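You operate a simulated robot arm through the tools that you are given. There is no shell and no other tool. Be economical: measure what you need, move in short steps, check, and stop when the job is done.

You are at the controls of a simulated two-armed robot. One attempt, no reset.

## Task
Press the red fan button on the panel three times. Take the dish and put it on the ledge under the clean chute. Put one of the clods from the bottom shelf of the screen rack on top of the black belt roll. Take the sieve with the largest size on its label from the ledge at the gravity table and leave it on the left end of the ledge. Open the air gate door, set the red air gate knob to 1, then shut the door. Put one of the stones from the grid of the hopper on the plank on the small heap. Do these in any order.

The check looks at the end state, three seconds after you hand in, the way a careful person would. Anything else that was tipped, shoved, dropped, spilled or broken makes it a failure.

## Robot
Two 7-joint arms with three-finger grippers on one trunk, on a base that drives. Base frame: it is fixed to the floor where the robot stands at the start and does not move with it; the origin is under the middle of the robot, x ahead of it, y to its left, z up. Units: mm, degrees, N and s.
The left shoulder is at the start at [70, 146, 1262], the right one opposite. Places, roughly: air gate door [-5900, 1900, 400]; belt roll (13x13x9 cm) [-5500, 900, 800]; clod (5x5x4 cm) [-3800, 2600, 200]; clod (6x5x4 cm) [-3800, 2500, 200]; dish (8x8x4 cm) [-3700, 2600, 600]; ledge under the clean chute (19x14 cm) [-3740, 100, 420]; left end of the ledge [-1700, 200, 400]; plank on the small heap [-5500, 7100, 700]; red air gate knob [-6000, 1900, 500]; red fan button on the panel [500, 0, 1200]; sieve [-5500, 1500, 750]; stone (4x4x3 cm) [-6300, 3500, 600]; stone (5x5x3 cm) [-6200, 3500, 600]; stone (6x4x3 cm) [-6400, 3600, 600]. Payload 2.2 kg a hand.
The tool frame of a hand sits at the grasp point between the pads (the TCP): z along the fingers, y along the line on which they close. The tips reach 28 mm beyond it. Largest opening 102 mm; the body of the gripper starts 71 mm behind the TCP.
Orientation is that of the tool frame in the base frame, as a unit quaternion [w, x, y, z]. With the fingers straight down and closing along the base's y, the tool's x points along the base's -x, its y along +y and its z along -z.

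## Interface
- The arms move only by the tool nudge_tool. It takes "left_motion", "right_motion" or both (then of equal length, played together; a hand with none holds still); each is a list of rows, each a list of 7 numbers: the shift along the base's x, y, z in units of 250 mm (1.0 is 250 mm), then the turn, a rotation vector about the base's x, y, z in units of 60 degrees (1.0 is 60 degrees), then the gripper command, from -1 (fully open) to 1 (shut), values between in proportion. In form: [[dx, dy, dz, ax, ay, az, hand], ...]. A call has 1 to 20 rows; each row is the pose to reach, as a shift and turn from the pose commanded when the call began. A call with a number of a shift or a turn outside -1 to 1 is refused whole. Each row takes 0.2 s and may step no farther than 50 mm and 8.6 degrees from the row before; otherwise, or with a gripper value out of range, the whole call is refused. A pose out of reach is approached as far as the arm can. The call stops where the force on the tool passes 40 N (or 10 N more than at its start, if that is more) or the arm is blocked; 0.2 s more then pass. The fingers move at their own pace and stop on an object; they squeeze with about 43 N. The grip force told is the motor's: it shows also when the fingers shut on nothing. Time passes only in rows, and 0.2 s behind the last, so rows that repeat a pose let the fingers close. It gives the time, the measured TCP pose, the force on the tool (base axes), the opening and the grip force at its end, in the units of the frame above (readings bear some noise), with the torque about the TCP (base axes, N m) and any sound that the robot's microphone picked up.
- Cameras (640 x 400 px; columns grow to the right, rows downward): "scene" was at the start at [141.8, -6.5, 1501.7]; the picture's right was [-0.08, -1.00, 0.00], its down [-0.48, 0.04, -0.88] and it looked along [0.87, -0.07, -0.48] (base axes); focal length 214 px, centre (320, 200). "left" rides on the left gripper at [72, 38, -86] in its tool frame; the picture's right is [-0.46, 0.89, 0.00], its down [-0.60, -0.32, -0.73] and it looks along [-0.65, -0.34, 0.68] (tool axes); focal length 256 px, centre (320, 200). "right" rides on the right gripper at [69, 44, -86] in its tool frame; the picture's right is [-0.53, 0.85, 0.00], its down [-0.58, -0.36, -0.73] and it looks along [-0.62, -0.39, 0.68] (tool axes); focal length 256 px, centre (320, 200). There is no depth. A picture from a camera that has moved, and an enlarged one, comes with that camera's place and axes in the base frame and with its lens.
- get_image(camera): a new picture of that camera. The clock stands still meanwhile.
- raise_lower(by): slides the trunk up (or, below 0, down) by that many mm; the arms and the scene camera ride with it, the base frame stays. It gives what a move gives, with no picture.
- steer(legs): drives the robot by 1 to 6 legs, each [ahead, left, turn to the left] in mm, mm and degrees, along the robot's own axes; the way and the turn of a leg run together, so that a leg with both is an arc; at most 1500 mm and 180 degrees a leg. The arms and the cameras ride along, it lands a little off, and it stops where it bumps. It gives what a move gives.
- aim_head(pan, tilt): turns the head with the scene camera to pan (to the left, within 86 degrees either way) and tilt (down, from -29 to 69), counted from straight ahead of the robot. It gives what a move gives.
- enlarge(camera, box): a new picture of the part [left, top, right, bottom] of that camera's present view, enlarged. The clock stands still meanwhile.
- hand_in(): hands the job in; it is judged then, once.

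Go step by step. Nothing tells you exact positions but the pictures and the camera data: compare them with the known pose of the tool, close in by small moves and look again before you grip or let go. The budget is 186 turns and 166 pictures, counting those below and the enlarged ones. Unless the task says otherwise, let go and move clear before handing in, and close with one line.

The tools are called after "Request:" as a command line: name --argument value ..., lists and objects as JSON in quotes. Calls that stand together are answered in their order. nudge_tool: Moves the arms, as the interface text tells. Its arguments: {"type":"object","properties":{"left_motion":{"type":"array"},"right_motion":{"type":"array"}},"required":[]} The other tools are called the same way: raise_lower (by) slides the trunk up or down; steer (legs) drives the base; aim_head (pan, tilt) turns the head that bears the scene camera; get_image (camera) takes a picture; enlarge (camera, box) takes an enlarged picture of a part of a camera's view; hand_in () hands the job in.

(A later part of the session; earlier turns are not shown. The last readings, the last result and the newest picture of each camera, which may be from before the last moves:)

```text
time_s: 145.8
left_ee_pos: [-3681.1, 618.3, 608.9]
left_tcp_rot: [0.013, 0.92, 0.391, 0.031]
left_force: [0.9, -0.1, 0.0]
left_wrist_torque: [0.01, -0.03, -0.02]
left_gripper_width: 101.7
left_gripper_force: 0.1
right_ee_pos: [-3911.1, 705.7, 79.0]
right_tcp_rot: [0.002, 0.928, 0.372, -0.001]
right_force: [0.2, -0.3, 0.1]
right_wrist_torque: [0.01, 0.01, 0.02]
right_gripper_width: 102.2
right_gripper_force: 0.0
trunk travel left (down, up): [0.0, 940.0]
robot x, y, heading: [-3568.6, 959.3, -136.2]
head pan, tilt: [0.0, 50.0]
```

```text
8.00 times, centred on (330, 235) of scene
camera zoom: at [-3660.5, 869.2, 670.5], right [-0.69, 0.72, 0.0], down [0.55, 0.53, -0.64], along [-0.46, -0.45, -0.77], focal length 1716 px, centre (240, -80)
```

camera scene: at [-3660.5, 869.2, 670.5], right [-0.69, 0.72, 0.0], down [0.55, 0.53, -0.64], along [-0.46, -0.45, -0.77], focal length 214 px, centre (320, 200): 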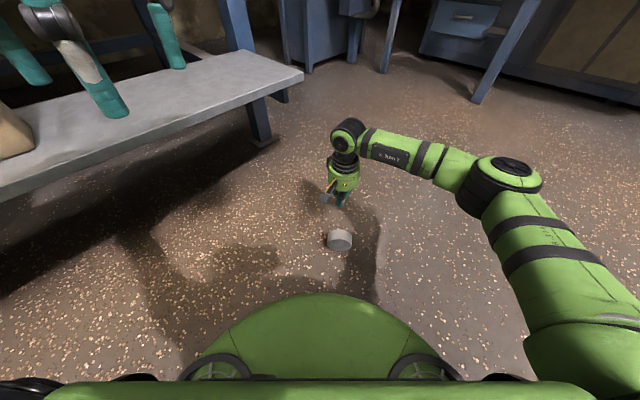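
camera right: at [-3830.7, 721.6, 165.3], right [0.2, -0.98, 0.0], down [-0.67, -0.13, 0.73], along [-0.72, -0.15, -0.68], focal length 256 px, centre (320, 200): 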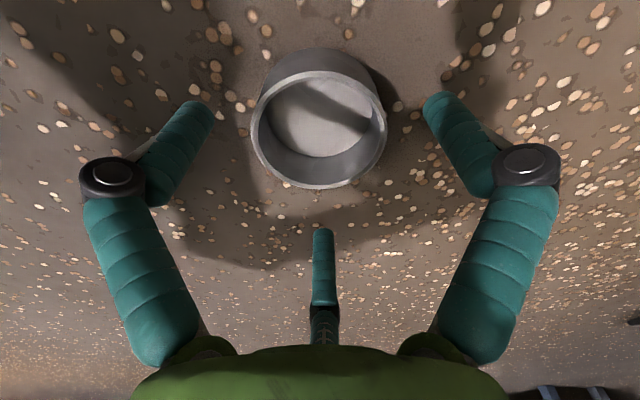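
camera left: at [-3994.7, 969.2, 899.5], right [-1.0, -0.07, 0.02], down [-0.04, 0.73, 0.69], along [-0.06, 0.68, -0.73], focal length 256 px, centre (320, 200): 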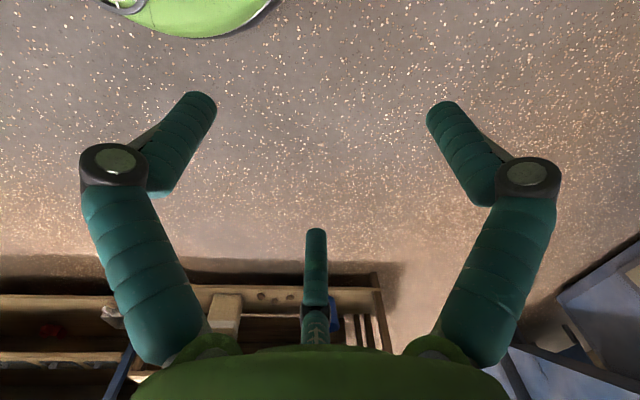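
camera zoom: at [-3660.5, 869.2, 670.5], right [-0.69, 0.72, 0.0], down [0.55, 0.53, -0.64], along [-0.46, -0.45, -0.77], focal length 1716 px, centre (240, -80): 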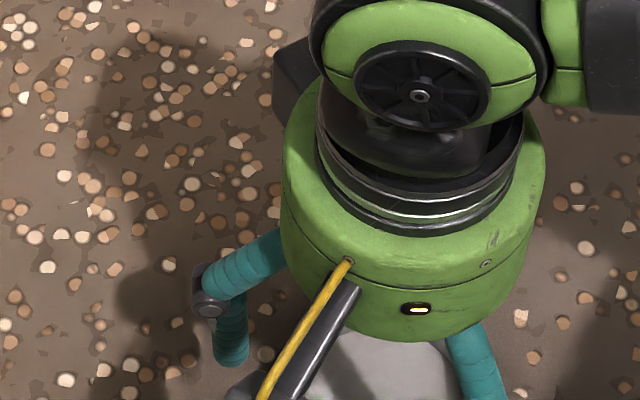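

The dish is centred under the tool to within a few mm. I'll lower to TCP z≈38 and close only partway, to about 84 mm, so I can watch how the fingers meet it.

Request:
nudge_tool --right_motion '[[0.012, 0.004, -0.06, 0, 0, 0, -1], [0.012, 0.004, -0.12, 0, 0, 0, -1], [0.012, 0.004, -0.164, 0, 0, 0, -1], [0.012, 0.004, -0.164, 0, 0, 0, -0.8], [0.012, 0.004, -0.164, 0, 0, 0, -0.65], [0.012, 0.004, -0.164, 0, 0, 0, -0.65]]'

Request:
get_image --camera "right"

```text
time_s: 147.2
left_ee_pos: [-3682.0, 617.8, 608.1]
left_tcp_rot: [0.012, 0.92, 0.392, 0.031]
left_force: [-0.5, 1.2, 0.0]
left_wrist_torque: [0.01, 0.0, 0.03]
left_gripper_width: 102.0
left_gripper_force: 0.1
right_ee_pos: [-3908.6, 706.6, 37.2]
right_tcp_rot: [0.002, 0.928, 0.373, -0.001]
right_force: [-0.1, -0.2, 0.1]
right_wrist_torque: [0.0, 0.03, -0.02]
right_gripper_width: 84.7
right_gripper_force: 0.2
trunk travel left (down, up): [0.0, 940.0]
robot x, y, heading: [-3572.1, 956.7, -136.3]
head pan, tilt: [0.0, 50.0]
```

```text
112 pictures are left
camera right: at [-3828.2, 722.6, 124.6], right [0.2, -0.98, 0.0], down [-0.67, -0.13, 0.73], along [-0.72, -0.15, -0.68], focal length 256 px, centre (320, 200)
```

right: 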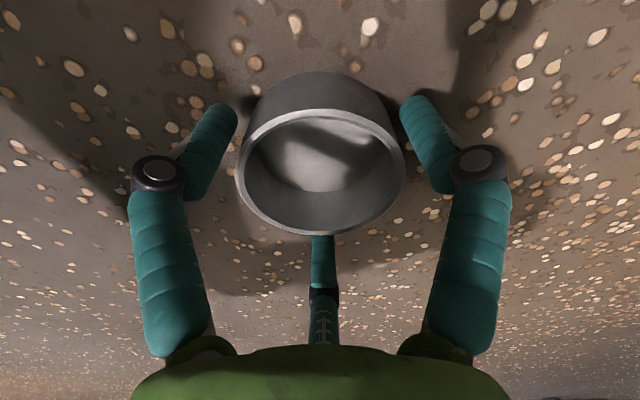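

The fingers straddle the dish on the outside. I'll close a bit further to contact and look.

Request:
nudge_tool --right_motion '[[0, 0, 0, 0, 0, 0, -0.58], [0, 0, 0, 0, 0, 0, -0.5], [0, 0, 0, 0, 0, 0, -0.5]]'

Request:
get_image --camera "right"

```text
time_s: 148.1
left_ee_pos: [-3681.6, 618.6, 608.5]
left_tcp_rot: [0.013, 0.92, 0.391, 0.031]
left_force: [-0.5, 0.1, 0.9]
left_wrist_torque: [-0.01, 0.01, 0.02]
left_gripper_width: 102.0
left_gripper_force: 0.0
right_ee_pos: [-3907.9, 706.3, 37.1]
right_tcp_rot: [0.002, 0.928, 0.373, -0.002]
right_force: [0.5, -0.6, 0.8]
right_wrist_torque: [-0.01, 0.01, 0.0]
right_gripper_width: 77.2
right_gripper_force: 0.6
trunk travel left (down, up): [0.0, 940.0]
robot x, y, heading: [-3569.2, 956.2, -135.9]
head pan, tilt: [0.0, 50.0]
```

```text
111 pictures are left
camera right: at [-3828.1, 722.5, 124.9], right [0.2, -0.98, 0.0], down [-0.67, -0.13, 0.73], along [-0.72, -0.15, -0.68], focal length 256 px, centre (320, 200)
```

right: 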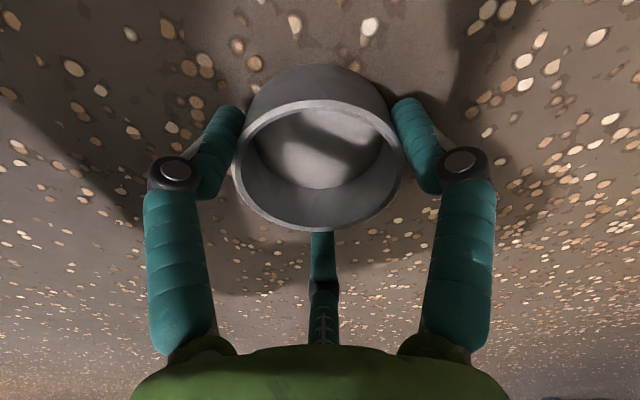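

The dish is being centred by the third finger and the two side fingers. I'll keep closing gently.

Request:
nudge_tool --right_motion '[[0, 0, 0, 0, 0, 0, -0.44], [0, 0, 0, 0, 0, 0, -0.38], [0, 0, 0, 0, 0, 0, -0.38]]'

Request:
get_image --camera "right"

```text
time_s: 148.8
left_ee_pos: [-3680.9, 618.4, 609.1]
left_tcp_rot: [0.012, 0.92, 0.39, 0.031]
left_force: [0.4, 0.4, 0.3]
left_wrist_torque: [0.0, 0.03, 0.02]
left_gripper_width: 101.9
left_gripper_force: 0.1
right_ee_pos: [-3908.0, 705.9, 38.5]
right_tcp_rot: [0.002, 0.928, 0.373, -0.001]
right_force: [1.2, 0.0, 3.7]
right_wrist_torque: [0.09, -0.08, -0.04]
right_gripper_width: 76.7
right_gripper_force: 42.7
trunk travel left (down, up): [0.0, 940.0]
robot x, y, heading: [-3572.5, 958.3, -136.0]
head pan, tilt: [0.0, 50.0]
```

```text
110 pictures are left
camera right: at [-3828.1, 722.5, 125.0], right [0.2, -0.98, 0.01], down [-0.67, -0.13, 0.73], along [-0.72, -0.15, -0.68], focal length 256 px, centre (320, 200)
```

right: 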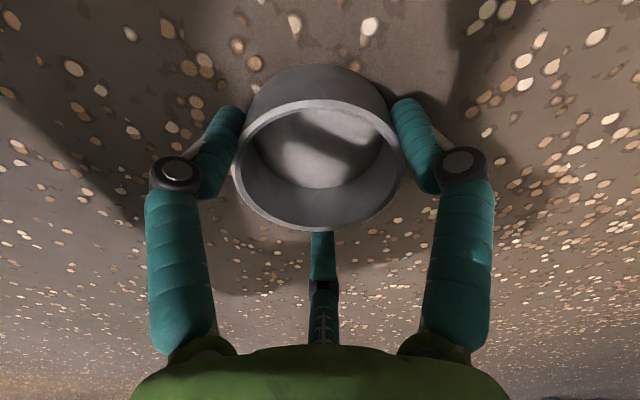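

That's a solid grip at 76.7 mm and 43 N. I'll lift it straight up and verify.

Request:
nudge_tool --right_motion '[[0, 0, 0.1, 0, 0, 0, -0.2], [0, 0, 0.25, 0, 0, 0, -0.1], [0, 0, 0.42, 0, 0, 0, 0], [0, 0, 0.6, 0, 0, 0, 0], [0, 0, 0.78, 0, 0, 0, 0], [0, 0, 0.96, 0, 0, 0, 0], [0, 0, 0.96, 0, 0, 0, 0]]'

Request:
get_image --camera "right"

```text
time_s: 150.4
left_ee_pos: [-3680.8, 618.5, 609.2]
left_tcp_rot: [0.013, 0.92, 0.391, 0.031]
left_force: [0.3, -0.2, -0.7]
left_wrist_torque: [0.0, 0.0, 0.0]
left_gripper_width: 102.2
left_gripper_force: 0.1
right_ee_pos: [-3909.5, 706.8, 279.5]
right_tcp_rot: [0.003, 0.928, 0.373, -0.001]
right_force: [0.0, -0.5, -0.8]
right_wrist_torque: [0.0, -0.01, -0.01]
right_gripper_width: 76.7
right_gripper_force: 42.9
trunk travel left (down, up): [0.0, 940.0]
robot x, y, heading: [-3572.9, 958.7, -136.2]
head pan, tilt: [0.0, 50.0]
```

```text
109 pictures are left
camera right: at [-3829.9, 722.9, 366.6], right [0.2, -0.98, 0.0], down [-0.67, -0.13, 0.73], along [-0.72, -0.15, -0.68], focal length 256 px, centre (320, 200)
```

right: 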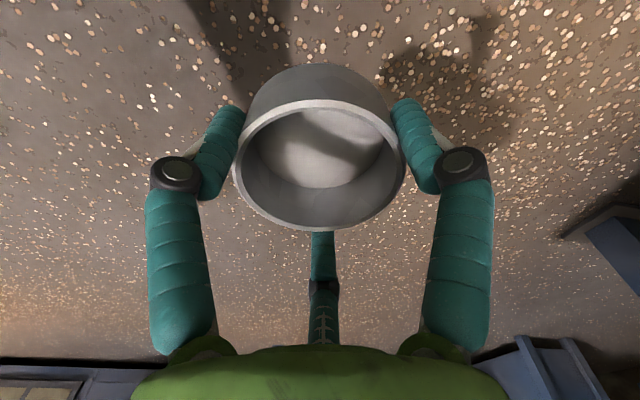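

It lifts cleanly. I'll raise the trunk, turn to face the ledge, and approach it.

Request:
raise_lower --by 280

Request:
steer --legs '[[0, 0, 46], [0, -130, 0], [200, 0, 0]]'

Request:
aim_head --pan 0 --tilt 40

Request:
get_image --camera "scene"

Request:
get_image --camera "right"

```text
time_s: 153.3
left_ee_pos: [-3680.8, 618.9, 888.5]
left_tcp_rot: [0.012, 0.92, 0.391, 0.031]
left_force: [-0.8, -0.5, -0.5]
left_wrist_torque: [0.0, 0.0, 0.02]
left_gripper_width: 102.0
left_gripper_force: 0.1
right_ee_pos: [-3910.2, 706.8, 559.2]
right_tcp_rot: [0.003, 0.928, 0.372, 0.0]
right_force: [0.2, 0.0, -1.1]
right_wrist_torque: [0.01, 0.02, 0.03]
right_gripper_width: 76.4
right_gripper_force: 43.4
trunk travel left (down, up): [-280.0, 660.0]
robot x, y, heading: [-3571.8, 956.9, -135.9]
head pan, tilt: [0.0, 50.0]
```

```text
time_s: 157.9
left_ee_pos: [-3531.1, 444.5, 888.3]
left_tcp_rot: [0.0, 0.692, 0.721, 0.034]
left_force: [0.7, -0.4, 0.0]
left_wrist_torque: [0.03, 0.02, -0.05]
left_gripper_width: 102.0
left_gripper_force: 0.1
right_ee_pos: [-3752.1, 341.1, 559.7]
right_tcp_rot: [0.002, 0.707, 0.708, 0.001]
right_force: [0.0, 0.1, -1.3]
right_wrist_torque: [0.03, -0.01, -0.03]
right_gripper_width: 76.5
right_gripper_force: 42.3
trunk travel left (down, up): [-280.0, 660.0]
robot x, y, heading: [-3699.1, 756.1, -89.8]
head pan, tilt: [0.0, 50.0]
```

```text
time_s: 158.6
left_ee_pos: [-3530.6, 446.4, 888.2]
left_tcp_rot: [-0.001, 0.692, 0.721, 0.034]
left_force: [0.4, -0.1, 0.2]
left_wrist_torque: [-0.02, 0.01, 0.01]
left_gripper_width: 102.1
left_gripper_force: 0.1
right_ee_pos: [-3751.8, 341.0, 558.8]
right_tcp_rot: [0.002, 0.706, 0.708, 0.0]
right_force: [-0.5, -0.7, -1.2]
right_wrist_torque: [-0.04, 0.02, 0.02]
right_gripper_width: 76.6
right_gripper_force: 43.4
trunk travel left (down, up): [-280.0, 660.0]
robot x, y, heading: [-3697.8, 761.0, -89.8]
head pan, tilt: [0.0, 40.0]
```

```text
108 pictures are left
camera scene: at [-3696.4, 625.0, 964.6], right [-1.0, 0.0, 0.0], down [0.0, 0.64, -0.77], along [0.0, -0.77, -0.64], focal length 214 px, centre (320, 200)
```

scene: 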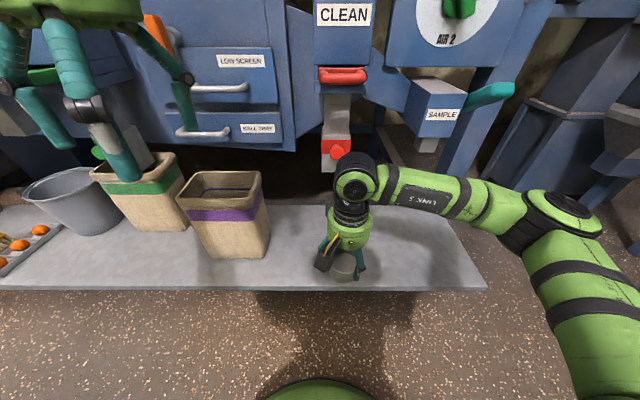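

```text
107 pictures are left
camera right: at [-3708.4, 410.1, 646.1], right [0.85, -0.53, 0.0], down [-0.37, -0.58, 0.73], along [-0.39, -0.62, -0.68], focal length 256 px, centre (320, 200)
```

right: 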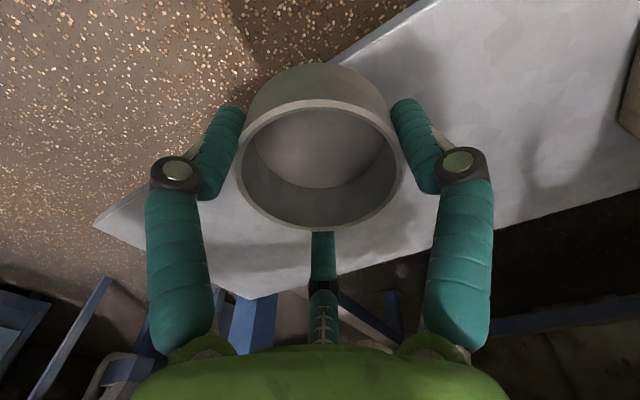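

The dish is held level in front of the clean chute, whose outlet I put near [-3735, 70, 630]. I'll edge in, reach over the ledge to y≈165, and lower to just above the surface.

Request:
steer --legs '[[40, 0, 0]]'

Request:
nudge_tool --right_motion '[[0.01, -0.14, -0.06, 0, 0, 0, 0], [0.02, -0.28, -0.13, 0, 0, 0, 0], [0.03, -0.42, -0.2, 0, 0, 0, 0], [0.04, -0.54, -0.27, 0, 0, 0, 0], [0.04, -0.54, -0.34, 0, 0, 0, 0], [0.04, -0.54, -0.34, 0, 0, 0, 0]]'

Request:
get_image --camera "right"

Request:
enlarge --camera "scene" --box '[240, 100, 400, 200]'

```text
time_s: 159.5
left_ee_pos: [-3529.6, 405.2, 887.8]
left_tcp_rot: [0.0, 0.692, 0.721, 0.034]
left_force: [0.5, -1.1, 0.0]
left_wrist_torque: [0.06, -0.05, 0.01]
left_gripper_width: 102.2
left_gripper_force: 0.1
right_ee_pos: [-3751.4, 300.8, 558.9]
right_tcp_rot: [0.002, 0.706, 0.708, 0.001]
right_force: [0.6, -0.1, -2.0]
right_wrist_torque: [0.04, -0.01, 0.0]
right_gripper_width: 76.5
right_gripper_force: 43.3
trunk travel left (down, up): [-280.0, 660.0]
robot x, y, heading: [-3698.6, 717.5, -89.8]
head pan, tilt: [0.0, 40.0]
```

```text
time_s: 161.1
left_ee_pos: [-3541.1, 433.2, 898.8]
left_tcp_rot: [0.014, 0.694, 0.719, 0.027]
left_force: [-0.2, -0.4, -0.5]
left_wrist_torque: [-0.04, -0.04, -0.03]
left_gripper_width: 101.9
left_gripper_force: 0.1
right_ee_pos: [-3733.3, 185.7, 507.4]
right_tcp_rot: [0.035, 0.687, 0.725, -0.01]
right_force: [0.6, 0.0, -0.4]
right_wrist_torque: [0.02, 0.03, -0.04]
right_gripper_width: 76.2
right_gripper_force: 42.9
trunk travel left (down, up): [-280.0, 660.0]
robot x, y, heading: [-3698.7, 722.7, -90.0]
head pan, tilt: [0.0, 40.0]
stopped in row 6 (right hand): the arm was blocked; the commanded pose is now the measured one
```

```text
106 pictures are left
camera right: at [-3696.2, 261.7, 591.2], right [0.87, -0.49, 0.06], down [-0.36, -0.55, 0.75], along [-0.33, -0.68, -0.66], focal length 256 px, centre (320, 200)
```

right: 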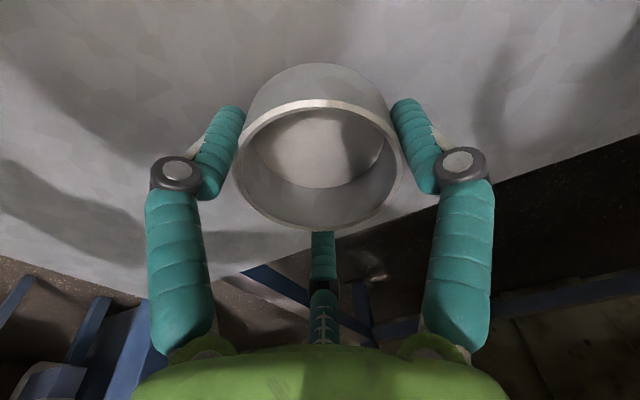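

```text
4.00 times, centred on (320, 150) of scene
camera zoom: at [-3706.4, 614.8, 968.0], right [-1.0, 0.0, -0.01], down [0.01, 0.62, -0.78], along [0.0, -0.78, -0.62], focal length 858 px, centre (320, 400)
```

zoom: 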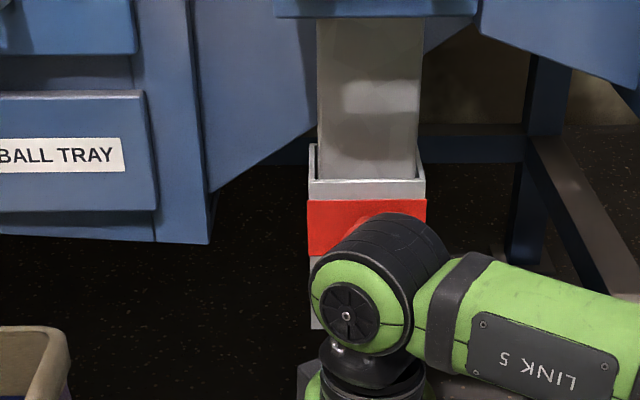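

The wrist touched the clean chute's outlet and the arm stopped. I'll back off toward the front of the ledge, level the tool again, and check the chute.

Request:
nudge_tool --right_motion '[[0, 0.06, 0, 0, 0, 0, 0], [-0.01, 0.12, 0, 0.03, 0.018, 0, 0], [-0.02, 0.16, 0, 0.06, 0.035, 0, 0], [-0.02, 0.16, 0, 0.06, 0.035, 0, 0]]'

Request:
get_image --camera "scene"

Request:
get_image --camera "right"

```text
time_s: 162.1
left_ee_pos: [-3531.1, 406.6, 888.1]
left_tcp_rot: [0.0, 0.693, 0.72, 0.033]
left_force: [-0.4, -0.3, 0.8]
left_wrist_torque: [-0.02, 0.03, 0.0]
left_gripper_width: 102.0
left_gripper_force: 0.1
right_ee_pos: [-3738.1, 207.7, 482.5]
right_tcp_rot: [-0.023, 0.695, 0.719, 0.009]
right_force: [-1.1, -0.6, -1.5]
right_wrist_torque: [0.01, -0.01, 0.03]
right_gripper_width: 76.2
right_gripper_force: 43.1
trunk travel left (down, up): [-280.0, 660.0]
robot x, y, heading: [-3699.3, 718.8, -89.7]
head pan, tilt: [0.0, 40.0]
```

```text
104 pictures are left
camera scene: at [-3696.6, 586.3, 964.5], right [-1.0, 0.0, 0.0], down [0.0, 0.64, -0.77], along [0.0, -0.77, -0.64], focal length 214 px, centre (320, 200)
```

scene: 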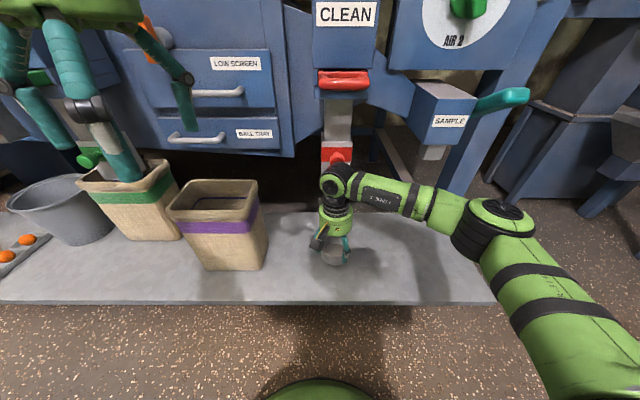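

```text
103 pictures are left
camera right: at [-3695.3, 274.9, 571.8], right [0.86, -0.5, -0.04], down [-0.33, -0.62, 0.71], along [-0.38, -0.6, -0.7], focal length 256 px, centre (320, 200)
```

right: 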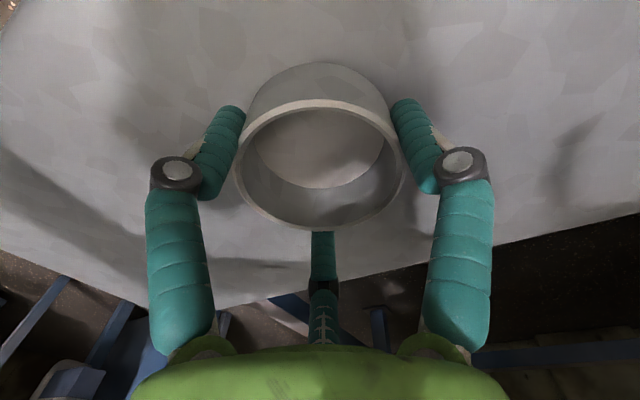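

The chute looks unchanged. I'll level the tool, lower slowly at y≈208 until contact, and push the dish back under the chute afterwards.

Request:
nudge_tool --right_motion '[[0, 0.01, 0, -0.02, -0.01, 0, 0], [0, 0.01, -0.03, -0.043, -0.02, 0, 0], [0, 0.01, -0.06, -0.043, -0.02, 0, 0], [0, 0.01, -0.08, -0.043, -0.02, 0, 0], [0, 0.01, -0.08, -0.043, -0.02, 0, 0]]'

Request:
get_image --camera "right"

Request:
enlarge --camera "scene" --box '[290, 220, 370, 270]'

```text
time_s: 163.3
left_ee_pos: [-3530.8, 406.7, 888.5]
left_tcp_rot: [-0.002, 0.692, 0.721, 0.033]
left_force: [-0.7, 0.4, 0.2]
left_wrist_torque: [0.0, -0.01, -0.01]
left_gripper_width: 102.0
left_gripper_force: 0.0
right_ee_pos: [-3737.3, 212.5, 463.4]
right_tcp_rot: [0.0, 0.694, 0.72, 0.001]
right_force: [0.1, 0.1, 0.2]
right_wrist_torque: [-0.01, 0.0, -0.03]
right_gripper_width: 76.4
right_gripper_force: 43.1
trunk travel left (down, up): [-280.0, 660.0]
robot x, y, heading: [-3699.4, 723.2, -90.3]
head pan, tilt: [0.0, 40.0]
```

```text
102 pictures are left
camera right: at [-3696.1, 282.3, 550.4], right [0.86, -0.5, 0.0], down [-0.34, -0.59, 0.73], along [-0.37, -0.63, -0.68], focal length 256 px, centre (320, 200)
```

right: 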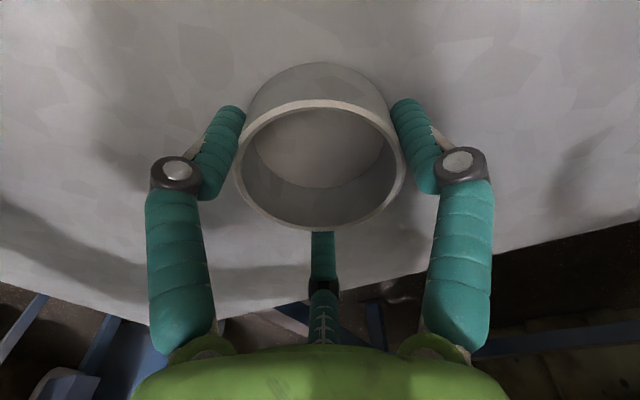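

```text
8.00 times, centred on (330, 245) of scene
camera zoom: at [-3696.7, 586.6, 964.7], right [-1.0, 0.0, 0.0], down [0.0, 0.64, -0.77], along [0.0, -0.77, -0.64], focal length 1716 px, centre (240, -160)
```

zoom: 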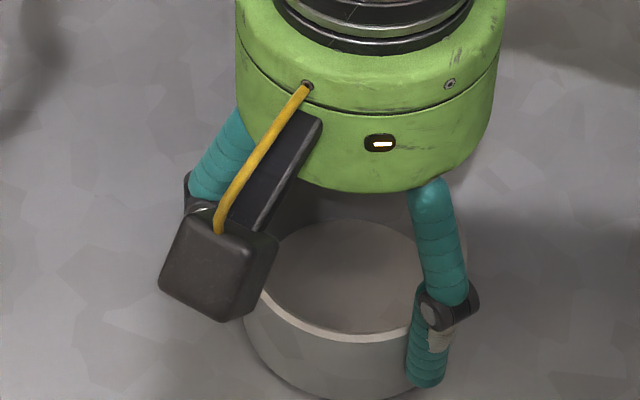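

It looks nearly on the surface. I'll go down a few more mm to feel the contact.

Request:
nudge_tool --right_motion '[[0, 0, -0.008, 0, 0, 0, 0], [0, 0, -0.016, 0, 0, 0, 0], [0, 0, -0.024, 0, 0, 0, 0], [0, 0, -0.024, 0, 0, 0, 0]]'

```text
time_s: 164.3
left_ee_pos: [-3531.0, 407.3, 888.5]
left_tcp_rot: [0.0, 0.693, 0.72, 0.032]
left_force: [0.6, -0.1, -0.1]
left_wrist_torque: [-0.01, -0.05, -0.02]
left_gripper_width: 102.1
left_gripper_force: 0.0
right_ee_pos: [-3736.9, 211.6, 458.3]
right_tcp_rot: [0.002, 0.694, 0.72, 0.001]
right_force: [0.2, -0.8, -0.7]
right_wrist_torque: [-0.04, 0.04, -0.01]
right_gripper_width: 76.5
right_gripper_force: 43.4
trunk travel left (down, up): [-280.0, 660.0]
robot x, y, heading: [-3698.3, 719.6, -90.1]
head pan, tilt: [0.0, 40.0]
```

Request:
nudge_tool --right_motion '[[0, 0, -0.01, 0, 0, 0, 0], [0, 0, -0.02, 0, 0, 0, 0], [0, 0, -0.03, 0, 0, 0, 0], [0, 0, -0.03, 0, 0, 0, 0]]'

```text
time_s: 165.3
left_ee_pos: [-3531.4, 409.9, 890.6]
left_tcp_rot: [0.001, 0.693, 0.721, 0.032]
left_force: [0.0, -0.5, 0.1]
left_wrist_torque: [0.01, 0.01, 0.01]
left_gripper_width: 102.1
left_gripper_force: 0.1
right_ee_pos: [-3736.3, 210.9, 454.6]
right_tcp_rot: [0.005, 0.694, 0.72, -0.002]
right_force: [-2.6, 0.2, 30.9]
right_wrist_torque: [0.45, 0.02, -0.22]
right_gripper_width: 76.3
right_gripper_force: 42.7
trunk travel left (down, up): [-280.0, 660.0]
robot x, y, heading: [-3697.3, 718.3, -89.6]
head pan, tilt: [0.0, 40.0]
```

Contact at z≈455. I'll relieve the pressure, open gently, and rise straight up.

Request:
nudge_tool --right_motion '[[0, 0, 0.014, 0, 0, 0, 0], [0, 0, 0.014, 0, 0, 0, -0.45], [0, 0, 0.014, 0, 0, 0, -0.7], [0, 0, 0.014, 0, 0, 0, -1], [0, 0, 0.014, 0, 0, 0, -1], [0, 0.0, 0.08, 0, 0, 0, -1], [0, 0.0, 0.16, 0, 0, 0, -1], [0, 0.12, 0.28, 0, 0, 0, -1], [0, 0.3, 0.33, 0, 0, 0, -1], [0, 0.48, 0.33, 0, 0, 0, -1]]'

Request:
get_image --camera "scene"

```text
time_s: 167.5
left_ee_pos: [-3531.7, 406.4, 888.6]
left_tcp_rot: [0.0, 0.693, 0.721, 0.033]
left_force: [0.8, 0.2, -0.9]
left_wrist_torque: [0.01, 0.0, -0.01]
left_gripper_width: 102.2
left_gripper_force: 0.1
right_ee_pos: [-3737.3, 332.4, 533.6]
right_tcp_rot: [0.002, 0.694, 0.72, 0.0]
right_force: [-0.2, 0.1, 0.3]
right_wrist_torque: [0.03, 0.01, 0.02]
right_gripper_width: 101.7
right_gripper_force: 0.0
trunk travel left (down, up): [-280.0, 660.0]
robot x, y, heading: [-3697.0, 723.0, -89.8]
head pan, tilt: [0.0, 40.0]
```

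```text
100 pictures are left
camera scene: at [-3696.8, 586.9, 964.8], right [-1.0, 0.0, 0.0], down [0.0, 0.64, -0.77], along [0.0, -0.77, -0.64], focal length 214 px, centre (320, 200)
```

scene: 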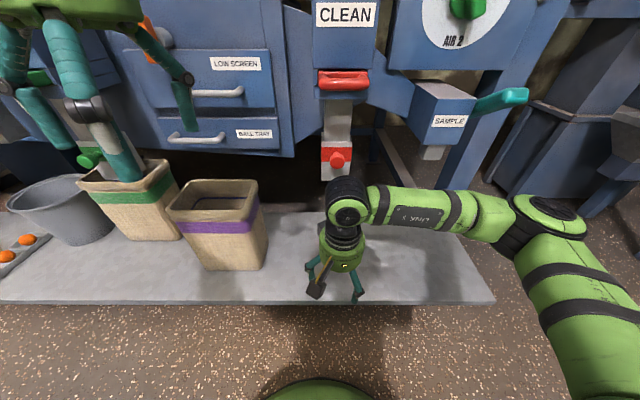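

The dish now stands on the ledge in front of the chute near y≈211. I'll close and tilt the right hand forward 60° so I can push it gently back under the chute.

Request:
steer --legs '[[-80, 0, 0]]'

Request:
nudge_tool --right_motion '[[0, 0, 0, -0.14, 0, 0, 1], [0, 0, 0, -0.28, 0, 0, 1], [0, 0, 0, -0.42, 0, 0, 1], [0, 0, 0, -0.56, 0, 0, 1], [0, 0, 0, -0.7, 0, 0, 1], [0, 0, 0, -0.84, 0, 0, 1], [0, 0, 0, -0.98, 0, 0, 1], [0, 0, 0, -0.98, 0, 0, 1]]'

Request:
get_image --camera "right"

Request:
get_image --camera "scene"

```text
time_s: 168.5
left_ee_pos: [-3531.3, 485.4, 889.0]
left_tcp_rot: [0.0, 0.693, 0.72, 0.032]
left_force: [0.4, 1.0, 0.7]
left_wrist_torque: [0.01, 0.0, -0.01]
left_gripper_width: 102.1
left_gripper_force: 0.1
right_ee_pos: [-3737.0, 410.7, 533.8]
right_tcp_rot: [0.001, 0.694, 0.72, 0.0]
right_force: [-0.5, -0.2, 0.3]
right_wrist_torque: [0.0, 0.01, 0.0]
right_gripper_width: 102.0
right_gripper_force: 0.1
trunk travel left (down, up): [-280.0, 660.0]
robot x, y, heading: [-3699.3, 803.8, -89.7]
head pan, tilt: [0.0, 40.0]
```

```text
time_s: 170.3
left_ee_pos: [-3530.5, 485.4, 887.7]
left_tcp_rot: [-0.001, 0.693, 0.72, 0.034]
left_force: [-0.3, 0.0, -0.4]
left_wrist_torque: [-0.02, 0.0, -0.02]
left_gripper_width: 102.0
left_gripper_force: 0.0
right_ee_pos: [-3736.9, 410.3, 534.5]
right_tcp_rot: [0.342, 0.604, 0.627, -0.354]
right_force: [0.2, 0.4, 0.3]
right_wrist_torque: [0.02, 0.01, 0.01]
right_gripper_width: 1.9
right_gripper_force: 31.5
trunk travel left (down, up): [-280.0, 660.0]
robot x, y, heading: [-3694.5, 797.7, -89.9]
head pan, tilt: [0.0, 40.0]
```

```text
99 pictures are left
camera right: at [-3696.5, 520.5, 518.8], right [0.86, -0.26, 0.43], down [-0.34, 0.32, 0.88], along [-0.37, -0.91, 0.19], focal length 256 px, centre (320, 200)
```

right: 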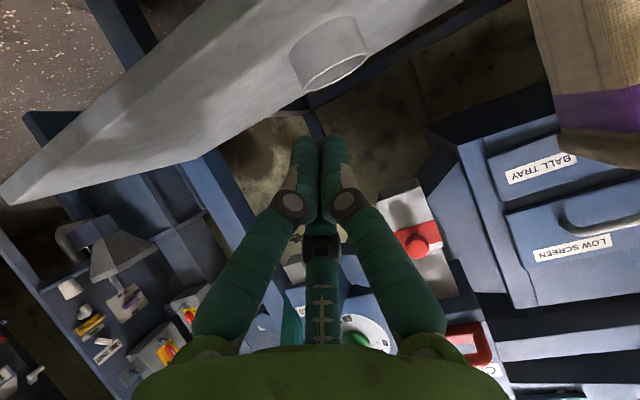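

```text
98 pictures are left
camera scene: at [-3697.0, 665.4, 964.7], right [-1.0, 0.0, 0.0], down [0.0, 0.64, -0.77], along [0.0, -0.77, -0.64], focal length 214 px, centre (320, 200)
```

scene: 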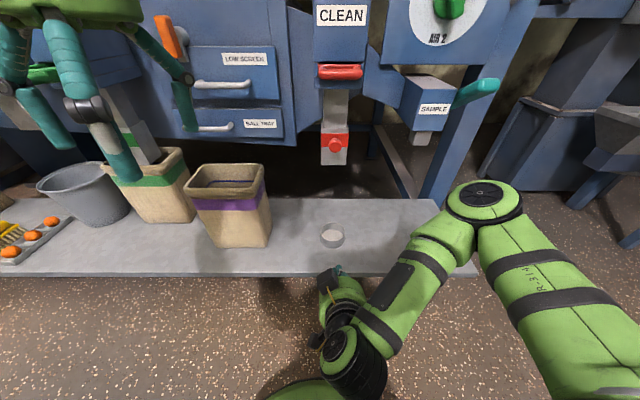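

The camera would ride too low at 60°, so I'll ease the tilt to about 40°. Then I'll drive back in and set the fingertips behind the dish at dish height.

Request:
nudge_tool --right_motion '[[0, 0, 0, 0.11, 0, 0, 1], [0, 0, 0, 0.22, 0, 0, 1], [0, 0, 0, 0.33, 0, 0, 1]]'

Request:
steer --legs '[[80, 0, 0]]'

Request:
nudge_tool --right_motion '[[0, -0.02, -0.14, 0, 0, 0, 1], [0, -0.04, -0.284, 0, 0, 0, 1], [0, -0.04, -0.284, 0, 0, 0, 1]]'

Request:
get_image --camera "right"

Request:
get_image --camera "scene"

```text
time_s: 171.1
left_ee_pos: [-3532.2, 485.8, 889.3]
left_tcp_rot: [-0.001, 0.693, 0.72, 0.033]
left_force: [-0.6, -0.4, 0.3]
left_wrist_torque: [0.01, -0.03, 0.0]
left_gripper_width: 102.1
left_gripper_force: 0.0
right_ee_pos: [-3737.9, 409.8, 533.9]
right_tcp_rot: [0.232, 0.655, 0.678, -0.24]
right_force: [-0.1, 0.4, -0.2]
right_wrist_torque: [0.0, 0.02, 0.0]
right_gripper_width: 2.3
right_gripper_force: 31.2
trunk travel left (down, up): [-280.0, 660.0]
robot x, y, heading: [-3697.6, 798.7, -90.0]
head pan, tilt: [0.0, 40.0]
```

```text
time_s: 172.2
left_ee_pos: [-3531.2, 407.3, 889.1]
left_tcp_rot: [0.0, 0.692, 0.721, 0.033]
left_force: [0.0, -1.0, -0.4]
left_wrist_torque: [0.04, 0.0, 0.05]
left_gripper_width: 102.0
left_gripper_force: 0.1
right_ee_pos: [-3736.9, 331.4, 534.3]
right_tcp_rot: [0.231, 0.654, 0.679, -0.24]
right_force: [-0.8, 0.3, -0.1]
right_wrist_torque: [-0.05, 0.02, 0.0]
right_gripper_width: 2.0
right_gripper_force: 31.8
trunk travel left (down, up): [-280.0, 660.0]
robot x, y, heading: [-3699.0, 718.5, -90.0]
head pan, tilt: [0.0, 40.0]
```

```text
time_s: 173.0
left_ee_pos: [-3532.2, 408.9, 889.2]
left_tcp_rot: [0.0, 0.693, 0.72, 0.033]
left_force: [-0.1, -0.3, -0.3]
left_wrist_torque: [0.01, -0.01, 0.03]
left_gripper_width: 101.9
left_gripper_force: 0.1
right_ee_pos: [-3737.8, 322.3, 463.5]
right_tcp_rot: [0.233, 0.653, 0.679, -0.24]
right_force: [-0.8, 0.5, 0.3]
right_wrist_torque: [-0.01, 0.03, 0.02]
right_gripper_width: 2.4
right_gripper_force: 31.3
trunk travel left (down, up): [-280.0, 660.0]
robot x, y, heading: [-3696.5, 720.7, -89.6]
head pan, tilt: [0.0, 40.0]
```

```text
97 pictures are left
camera right: at [-3697.1, 431.6, 486.5], right [0.86, -0.39, 0.32], down [-0.34, 0.0, 0.94], along [-0.37, -0.92, -0.13], focal length 256 px, centre (320, 200)
```

right: 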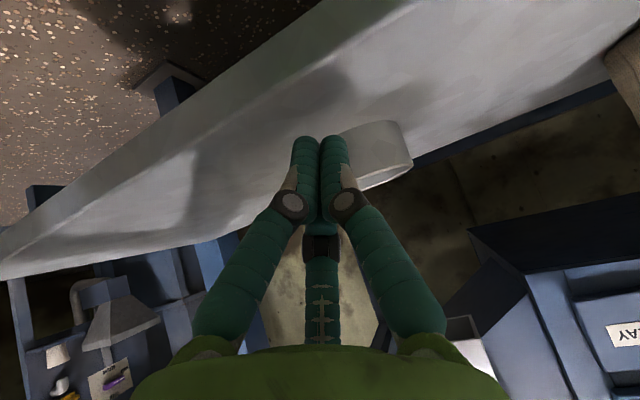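

```text
96 pictures are left
camera scene: at [-3696.7, 587.5, 964.7], right [-1.0, 0.0, 0.0], down [0.0, 0.64, -0.77], along [0.0, -0.77, -0.64], focal length 214 px, centre (320, 200)
```

scene: 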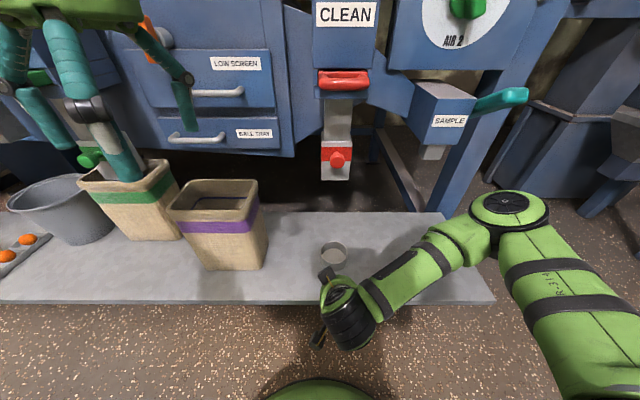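

Fingertips are behind the dish and nearly centred. I'll push halfway and check.

Request:
nudge_tool --right_motion '[[0.012, -0.08, 0, 0, 0, 0, 1], [0.012, -0.15, 0, 0, 0, 0, 1], [0.012, -0.175, 0, 0, 0, 0, 1], [0.012, -0.2, 0, 0, 0, 0, 1], [0.012, -0.225, 0, 0, 0, 0, 1], [0.012, -0.25, 0, 0, 0, 0, 1], [0.012, -0.275, 0, 0, 0, 0, 1], [0.012, -0.3, 0, 0, 0, 0, 1], [0.012, -0.325, 0, 0, 0, 0, 1], [0.012, -0.35, 0, 0, 0, 0, 1]]'

Request:
get_image --camera "scene"

```text
time_s: 175.2
left_ee_pos: [-3531.1, 407.1, 888.1]
left_tcp_rot: [-0.001, 0.693, 0.721, 0.034]
left_force: [0.5, -0.6, 0.1]
left_wrist_torque: [0.01, -0.05, 0.01]
left_gripper_width: 102.3
left_gripper_force: 0.1
right_ee_pos: [-3734.9, 235.1, 461.3]
right_tcp_rot: [0.234, 0.653, 0.679, -0.241]
right_force: [0.0, -0.7, 0.0]
right_wrist_torque: [0.01, -0.04, -0.01]
right_gripper_width: 2.1
right_gripper_force: 32.1
trunk travel left (down, up): [-280.0, 660.0]
robot x, y, heading: [-3699.4, 723.2, -89.8]
head pan, tilt: [0.0, 40.0]
```

```text
95 pictures are left
camera scene: at [-3696.7, 587.4, 964.7], right [-1.0, 0.0, 0.0], down [0.0, 0.64, -0.77], along [0.0, -0.77, -0.64], focal length 214 px, centre (320, 200)
```

scene: 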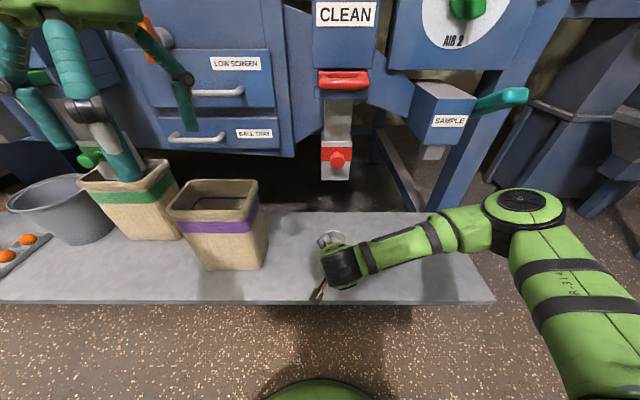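

The dish moved back but drifted about 10 mm toward +x. I'll re-centre the finger slightly on its +x side and push the rest.

Request:
nudge_tool --right_motion '[[0, 0.05, 0, 0, 0, 0, 1], [0.04, 0.05, 0, 0, 0, 0, 1], [0.072, 0.05, 0, 0, 0, 0, 1], [0.072, 0.02, 0, 0, 0, 0, 1], [0.072, -0.005, 0, 0, 0, 0, 1], [0.072, -0.03, 0, 0, 0, 0, 1], [0.072, -0.055, 0, 0, 0, 0, 1], [0.072, -0.08, 0, 0, 0, 0, 1], [0.072, -0.105, 0, 0, 0, 0, 1], [0.072, -0.13, 0, 0, 0, 0, 1], [0.072, -0.155, 0, 0, 0, 0, 1], [0.072, -0.18, 0, 0, 0, 0, 1], [0.072, -0.18, 0, 0, 0, 0, 1]]'

Request:
get_image --camera "scene"

Request:
enlarge --camera "scene" --box '[270, 130, 430, 290]'

```text
time_s: 178.0
left_ee_pos: [-3530.7, 408.4, 888.3]
left_tcp_rot: [0.0, 0.693, 0.721, 0.034]
left_force: [0.7, 0.8, 0.2]
left_wrist_torque: [0.03, 0.01, -0.03]
left_gripper_width: 102.3
left_gripper_force: 0.2
right_ee_pos: [-3715.0, 189.6, 463.4]
right_tcp_rot: [0.232, 0.654, 0.679, -0.24]
right_force: [0.6, 0.7, -0.5]
right_wrist_torque: [-0.01, 0.0, 0.0]
right_gripper_width: 2.2
right_gripper_force: 31.5
trunk travel left (down, up): [-280.0, 660.0]
robot x, y, heading: [-3696.6, 720.9, -89.9]
head pan, tilt: [0.0, 40.0]
```

```text
94 pictures are left
camera scene: at [-3696.7, 587.4, 964.7], right [-1.0, 0.0, 0.0], down [0.0, 0.64, -0.77], along [0.0, -0.77, -0.64], focal length 214 px, centre (320, 200)
```

scene: 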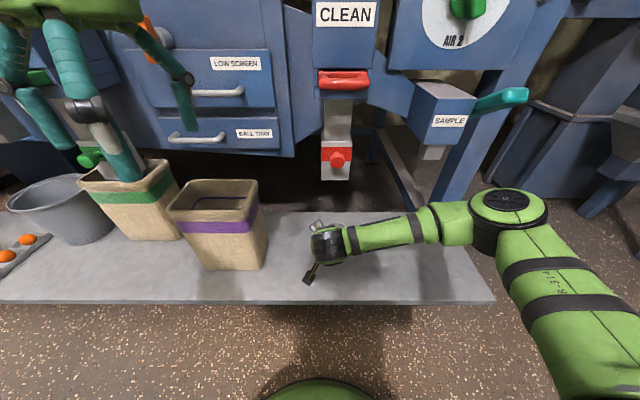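

```text
2.50 times, centred on (350, 210) of scene
camera zoom: at [-3696.7, 587.4, 964.7], right [-1.0, 0.0, 0.0], down [0.0, 0.64, -0.77], along [0.0, -0.77, -0.64], focal length 536 px, centre (245, 175)
```

zoom: 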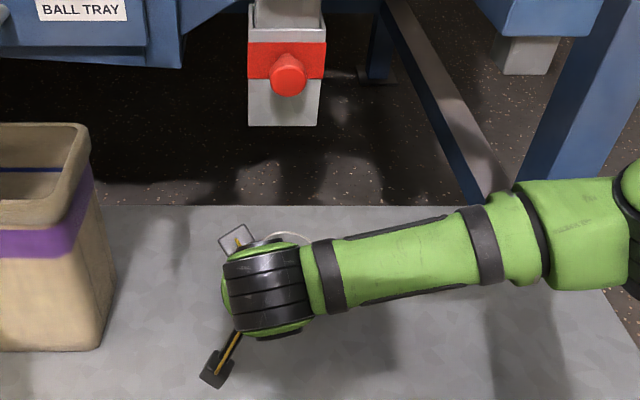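

I'll pull the hand back to see where the dish ended up.

Request:
nudge_tool --right_motion '[[0, 0.16, 0.02, 0, 0, 0, 1], [0, 0.32, 0.1, 0, 0, 0, 1], [0.05, 0.48, 0.2, 0, 0, 0, 1], [0.05, 0.6, 0.3, 0, 0, 0, 1], [0.05, 0.6, 0.3, 0, 0, 0, 1]]'

Request:
enlarge --camera "scene" --box '[240, 130, 440, 290]'

```text
time_s: 179.2
left_ee_pos: [-3531.8, 408.7, 887.7]
left_tcp_rot: [0.0, 0.693, 0.72, 0.033]
left_force: [0.0, 0.1, 0.4]
left_wrist_torque: [0.0, -0.03, 0.02]
left_gripper_width: 102.0
left_gripper_force: 0.1
right_ee_pos: [-3704.6, 341.1, 539.5]
right_tcp_rot: [0.233, 0.654, 0.679, -0.24]
right_force: [0.7, 0.0, 0.5]
right_wrist_torque: [-0.01, 0.0, 0.01]
right_gripper_width: 2.1
right_gripper_force: 31.6
trunk travel left (down, up): [-280.0, 660.0]
robot x, y, heading: [-3700.3, 719.4, -90.0]
head pan, tilt: [0.0, 40.0]
```

```text
2.50 times, centred on (340, 210) of scene
camera zoom: at [-3696.7, 587.3, 964.7], right [-1.0, 0.0, 0.0], down [0.0, 0.64, -0.77], along [0.0, -0.77, -0.64], focal length 536 px, centre (270, 175)
```

zoom: 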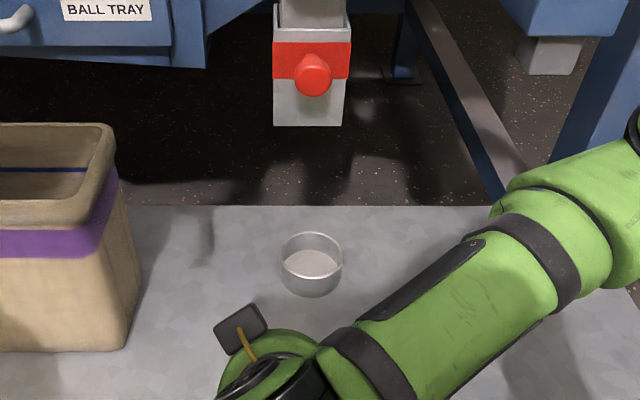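

The dish is at about [-3749, 134]. One more gentle push of about 30 mm will centre it under the chute.

Request:
nudge_tool --right_motion '[[-0.06, -0.04, -0.1, 0, 0, 0, 1], [-0.12, -0.08, -0.2, 0, 0, 0, 1], [-0.188, -0.12, -0.303, 0, 0, 0, 1], [-0.188, -0.25, -0.303, 0, 0, 0, 1], [-0.188, -0.38, -0.303, 0, 0, 0, 1], [-0.188, -0.5, -0.303, 0, 0, 0, 1], [-0.188, -0.56, -0.303, 0, 0, 0, 1], [-0.188, -0.585, -0.303, 0, 0, 0, 1], [-0.188, -0.61, -0.303, 0, 0, 0, 1], [-0.188, -0.635, -0.303, 0, 0, 0, 1], [-0.188, -0.66, -0.303, 0, 0, 0, 1], [-0.188, -0.685, -0.303, 0, 0, 0, 1], [-0.188, -0.71, -0.303, 0, 0, 0, 1], [-0.188, -0.72, -0.303, 0, 0, 0, 1], [-0.188, -0.62, -0.303, 0, 0, 0, 1], [-0.188, -0.45, -0.28, 0, 0, 0, 1], [-0.188, -0.28, -0.2, 0, 0, 0, 1], [-0.15, -0.1, -0.1, 0, 0, 0, 1], [-0.1, 0.0, 0, 0, 0, 0, 1]]'

Request:
enlarge --camera "scene" --box '[240, 130, 440, 290]'

```text
refused: row 18 steps farther than a row can; nothing moved
```

```text
2.50 times, centred on (340, 210) of scene
camera zoom: at [-3696.7, 587.3, 964.7], right [-1.0, 0.0, 0.0], down [0.0, 0.64, -0.77], along [0.0, -0.77, -0.64], focal length 536 px, centre (270, 175)
```

zoom: 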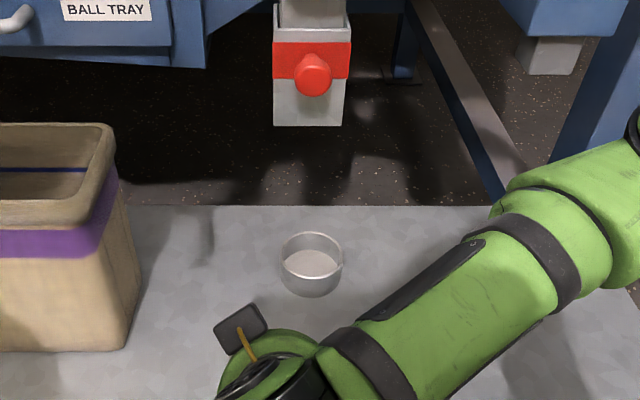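

The call was refused because one retreat row stepped too far, and nothing moved. I'll resend with smaller retreat steps.

Request:
nudge_tool --right_motion '[[-0.06, -0.04, -0.1, 0, 0, 0, 1], [-0.12, -0.08, -0.2, 0, 0, 0, 1], [-0.188, -0.12, -0.303, 0, 0, 0, 1], [-0.188, -0.25, -0.303, 0, 0, 0, 1], [-0.188, -0.38, -0.303, 0, 0, 0, 1], [-0.188, -0.5, -0.303, 0, 0, 0, 1], [-0.188, -0.56, -0.303, 0, 0, 0, 1], [-0.188, -0.585, -0.303, 0, 0, 0, 1], [-0.188, -0.61, -0.303, 0, 0, 0, 1], [-0.188, -0.635, -0.303, 0, 0, 0, 1], [-0.188, -0.66, -0.303, 0, 0, 0, 1], [-0.188, -0.685, -0.303, 0, 0, 0, 1], [-0.188, -0.71, -0.303, 0, 0, 0, 1], [-0.188, -0.72, -0.303, 0, 0, 0, 1], [-0.188, -0.62, -0.303, 0, 0, 0, 1], [-0.188, -0.45, -0.28, 0, 0, 0, 1], [-0.188, -0.28, -0.2, 0, 0, 0, 1], [-0.15, -0.15, -0.12, 0, 0, 0, 1], [-0.1, 0.0, -0.02, 0, 0, 0, 1]]'

Request:
enlarge --camera "scene" --box '[240, 130, 440, 290]'

```text
time_s: 183.2
left_ee_pos: [-3531.0, 407.9, 888.9]
left_tcp_rot: [0.0, 0.693, 0.721, 0.032]
left_force: [0.5, -0.1, 0.1]
left_wrist_torque: [0.0, -0.01, 0.03]
left_gripper_width: 102.0
left_gripper_force: 0.0
right_ee_pos: [-3726.7, 341.0, 534.3]
right_tcp_rot: [0.233, 0.653, 0.679, -0.241]
right_force: [0.7, 0.6, 0.1]
right_wrist_torque: [0.0, 0.0, -0.01]
right_gripper_width: 2.2
right_gripper_force: 31.6
trunk travel left (down, up): [-280.0, 660.0]
robot x, y, heading: [-3698.9, 722.6, -89.8]
head pan, tilt: [0.0, 40.0]
```

```text
2.50 times, centred on (340, 210) of scene
camera zoom: at [-3696.3, 587.7, 964.7], right [-1.0, 0.0, 0.0], down [0.0, 0.64, -0.77], along [0.0, -0.77, -0.64], focal length 536 px, centre (270, 175)
```

zoom: 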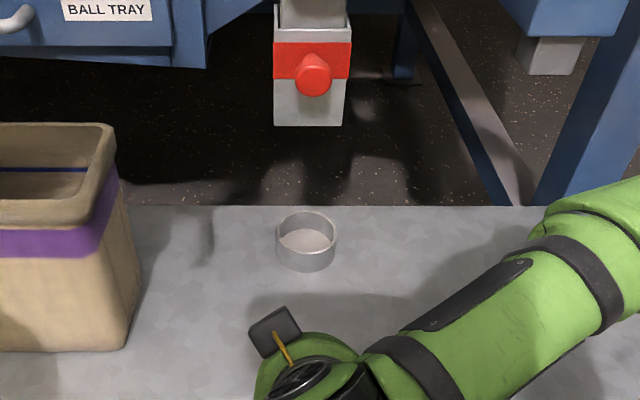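

The dish is now at about [-3743, 96], under the clean chute. Next is a clod: I'll back away, turn to the screen rack, and keep the right hand tilted forward for reaching the bottom shelf.

Request:
steer --legs '[[-300, 0, 0], [0, 0, 180], [880, 78, 0]]'

Request:
raise_lower --by -250

Request:
aim_head --pan 0 --tilt 40

Request:
get_image --camera "scene"

Request:
get_image --camera "right"

```text
time_s: 196.7
left_ee_pos: [-3893.0, 2227.9, 888.3]
left_tcp_rot: [-0.034, -0.705, 0.708, 0.0]
left_force: [0.4, 1.4, -0.4]
left_wrist_torque: [-0.01, 0.01, 0.03]
left_gripper_width: 102.1
left_gripper_force: 0.0
right_ee_pos: [-3693.8, 2285.7, 533.3]
right_tcp_rot: [0.246, -0.665, 0.667, 0.228]
right_force: [0.0, 0.4, -0.2]
right_wrist_torque: [-0.03, 0.01, -0.02]
right_gripper_width: 2.0
right_gripper_force: 31.4
trunk travel left (down, up): [-280.0, 660.0]
robot x, y, heading: [-3737.2, 1907.5, 87.8]
head pan, tilt: [0.0, 40.0]
```

```text
time_s: 199.3
left_ee_pos: [-3894.3, 2226.0, 638.4]
left_tcp_rot: [-0.032, -0.706, 0.708, 0.001]
left_force: [0.2, -0.6, -0.3]
left_wrist_torque: [0.0, 0.0, -0.03]
left_gripper_width: 102.0
left_gripper_force: 0.0
right_ee_pos: [-3694.8, 2285.8, 283.6]
right_tcp_rot: [0.245, -0.665, 0.668, 0.228]
right_force: [0.5, -0.3, -0.7]
right_wrist_torque: [-0.01, 0.0, 0.0]
right_gripper_width: 2.2
right_gripper_force: 31.2
trunk travel left (down, up): [-30.0, 910.0]
robot x, y, heading: [-3741.9, 1905.7, 87.5]
head pan, tilt: [0.0, 40.0]
```

```text
time_s: 199.9
left_ee_pos: [-3893.3, 2226.5, 637.2]
left_tcp_rot: [-0.034, -0.706, 0.707, -0.001]
left_force: [1.1, 0.2, 0.0]
left_wrist_torque: [-0.03, -0.05, -0.02]
left_gripper_width: 102.0
left_gripper_force: 0.1
right_ee_pos: [-3693.3, 2286.4, 284.4]
right_tcp_rot: [0.245, -0.665, 0.668, 0.228]
right_force: [0.0, 0.4, 0.2]
right_wrist_torque: [0.01, 0.01, -0.02]
right_gripper_width: 1.9
right_gripper_force: 30.7
trunk travel left (down, up): [-30.0, 910.0]
robot x, y, heading: [-3741.5, 1909.1, 87.8]
head pan, tilt: [0.0, 40.0]
```

```text
89 pictures are left
camera scene: at [-3733.2, 2041.5, 714.7], right [1.0, -0.04, 0.0], down [-0.03, -0.64, -0.77], along [0.03, 0.77, -0.64], focal length 214 px, centre (320, 200)
```

scene: 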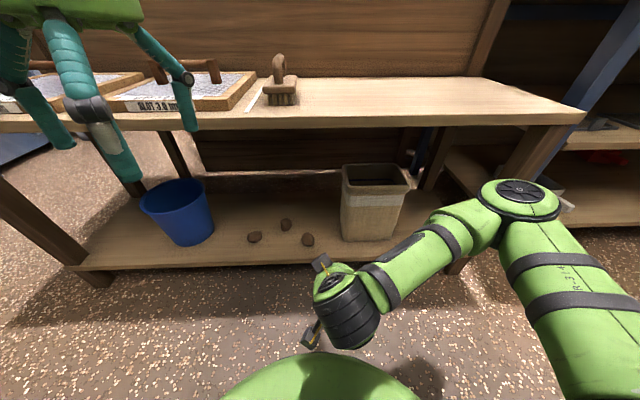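

```text
88 pictures are left
camera right: at [-3739.6, 2178.9, 306.0], right [-0.85, 0.43, 0.32], down [0.34, -0.02, 0.94], along [0.4, 0.9, -0.13], focal length 256 px, centre (320, 200)
```

right: 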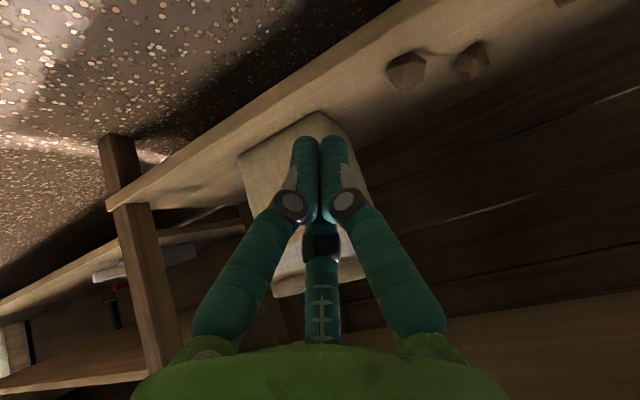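

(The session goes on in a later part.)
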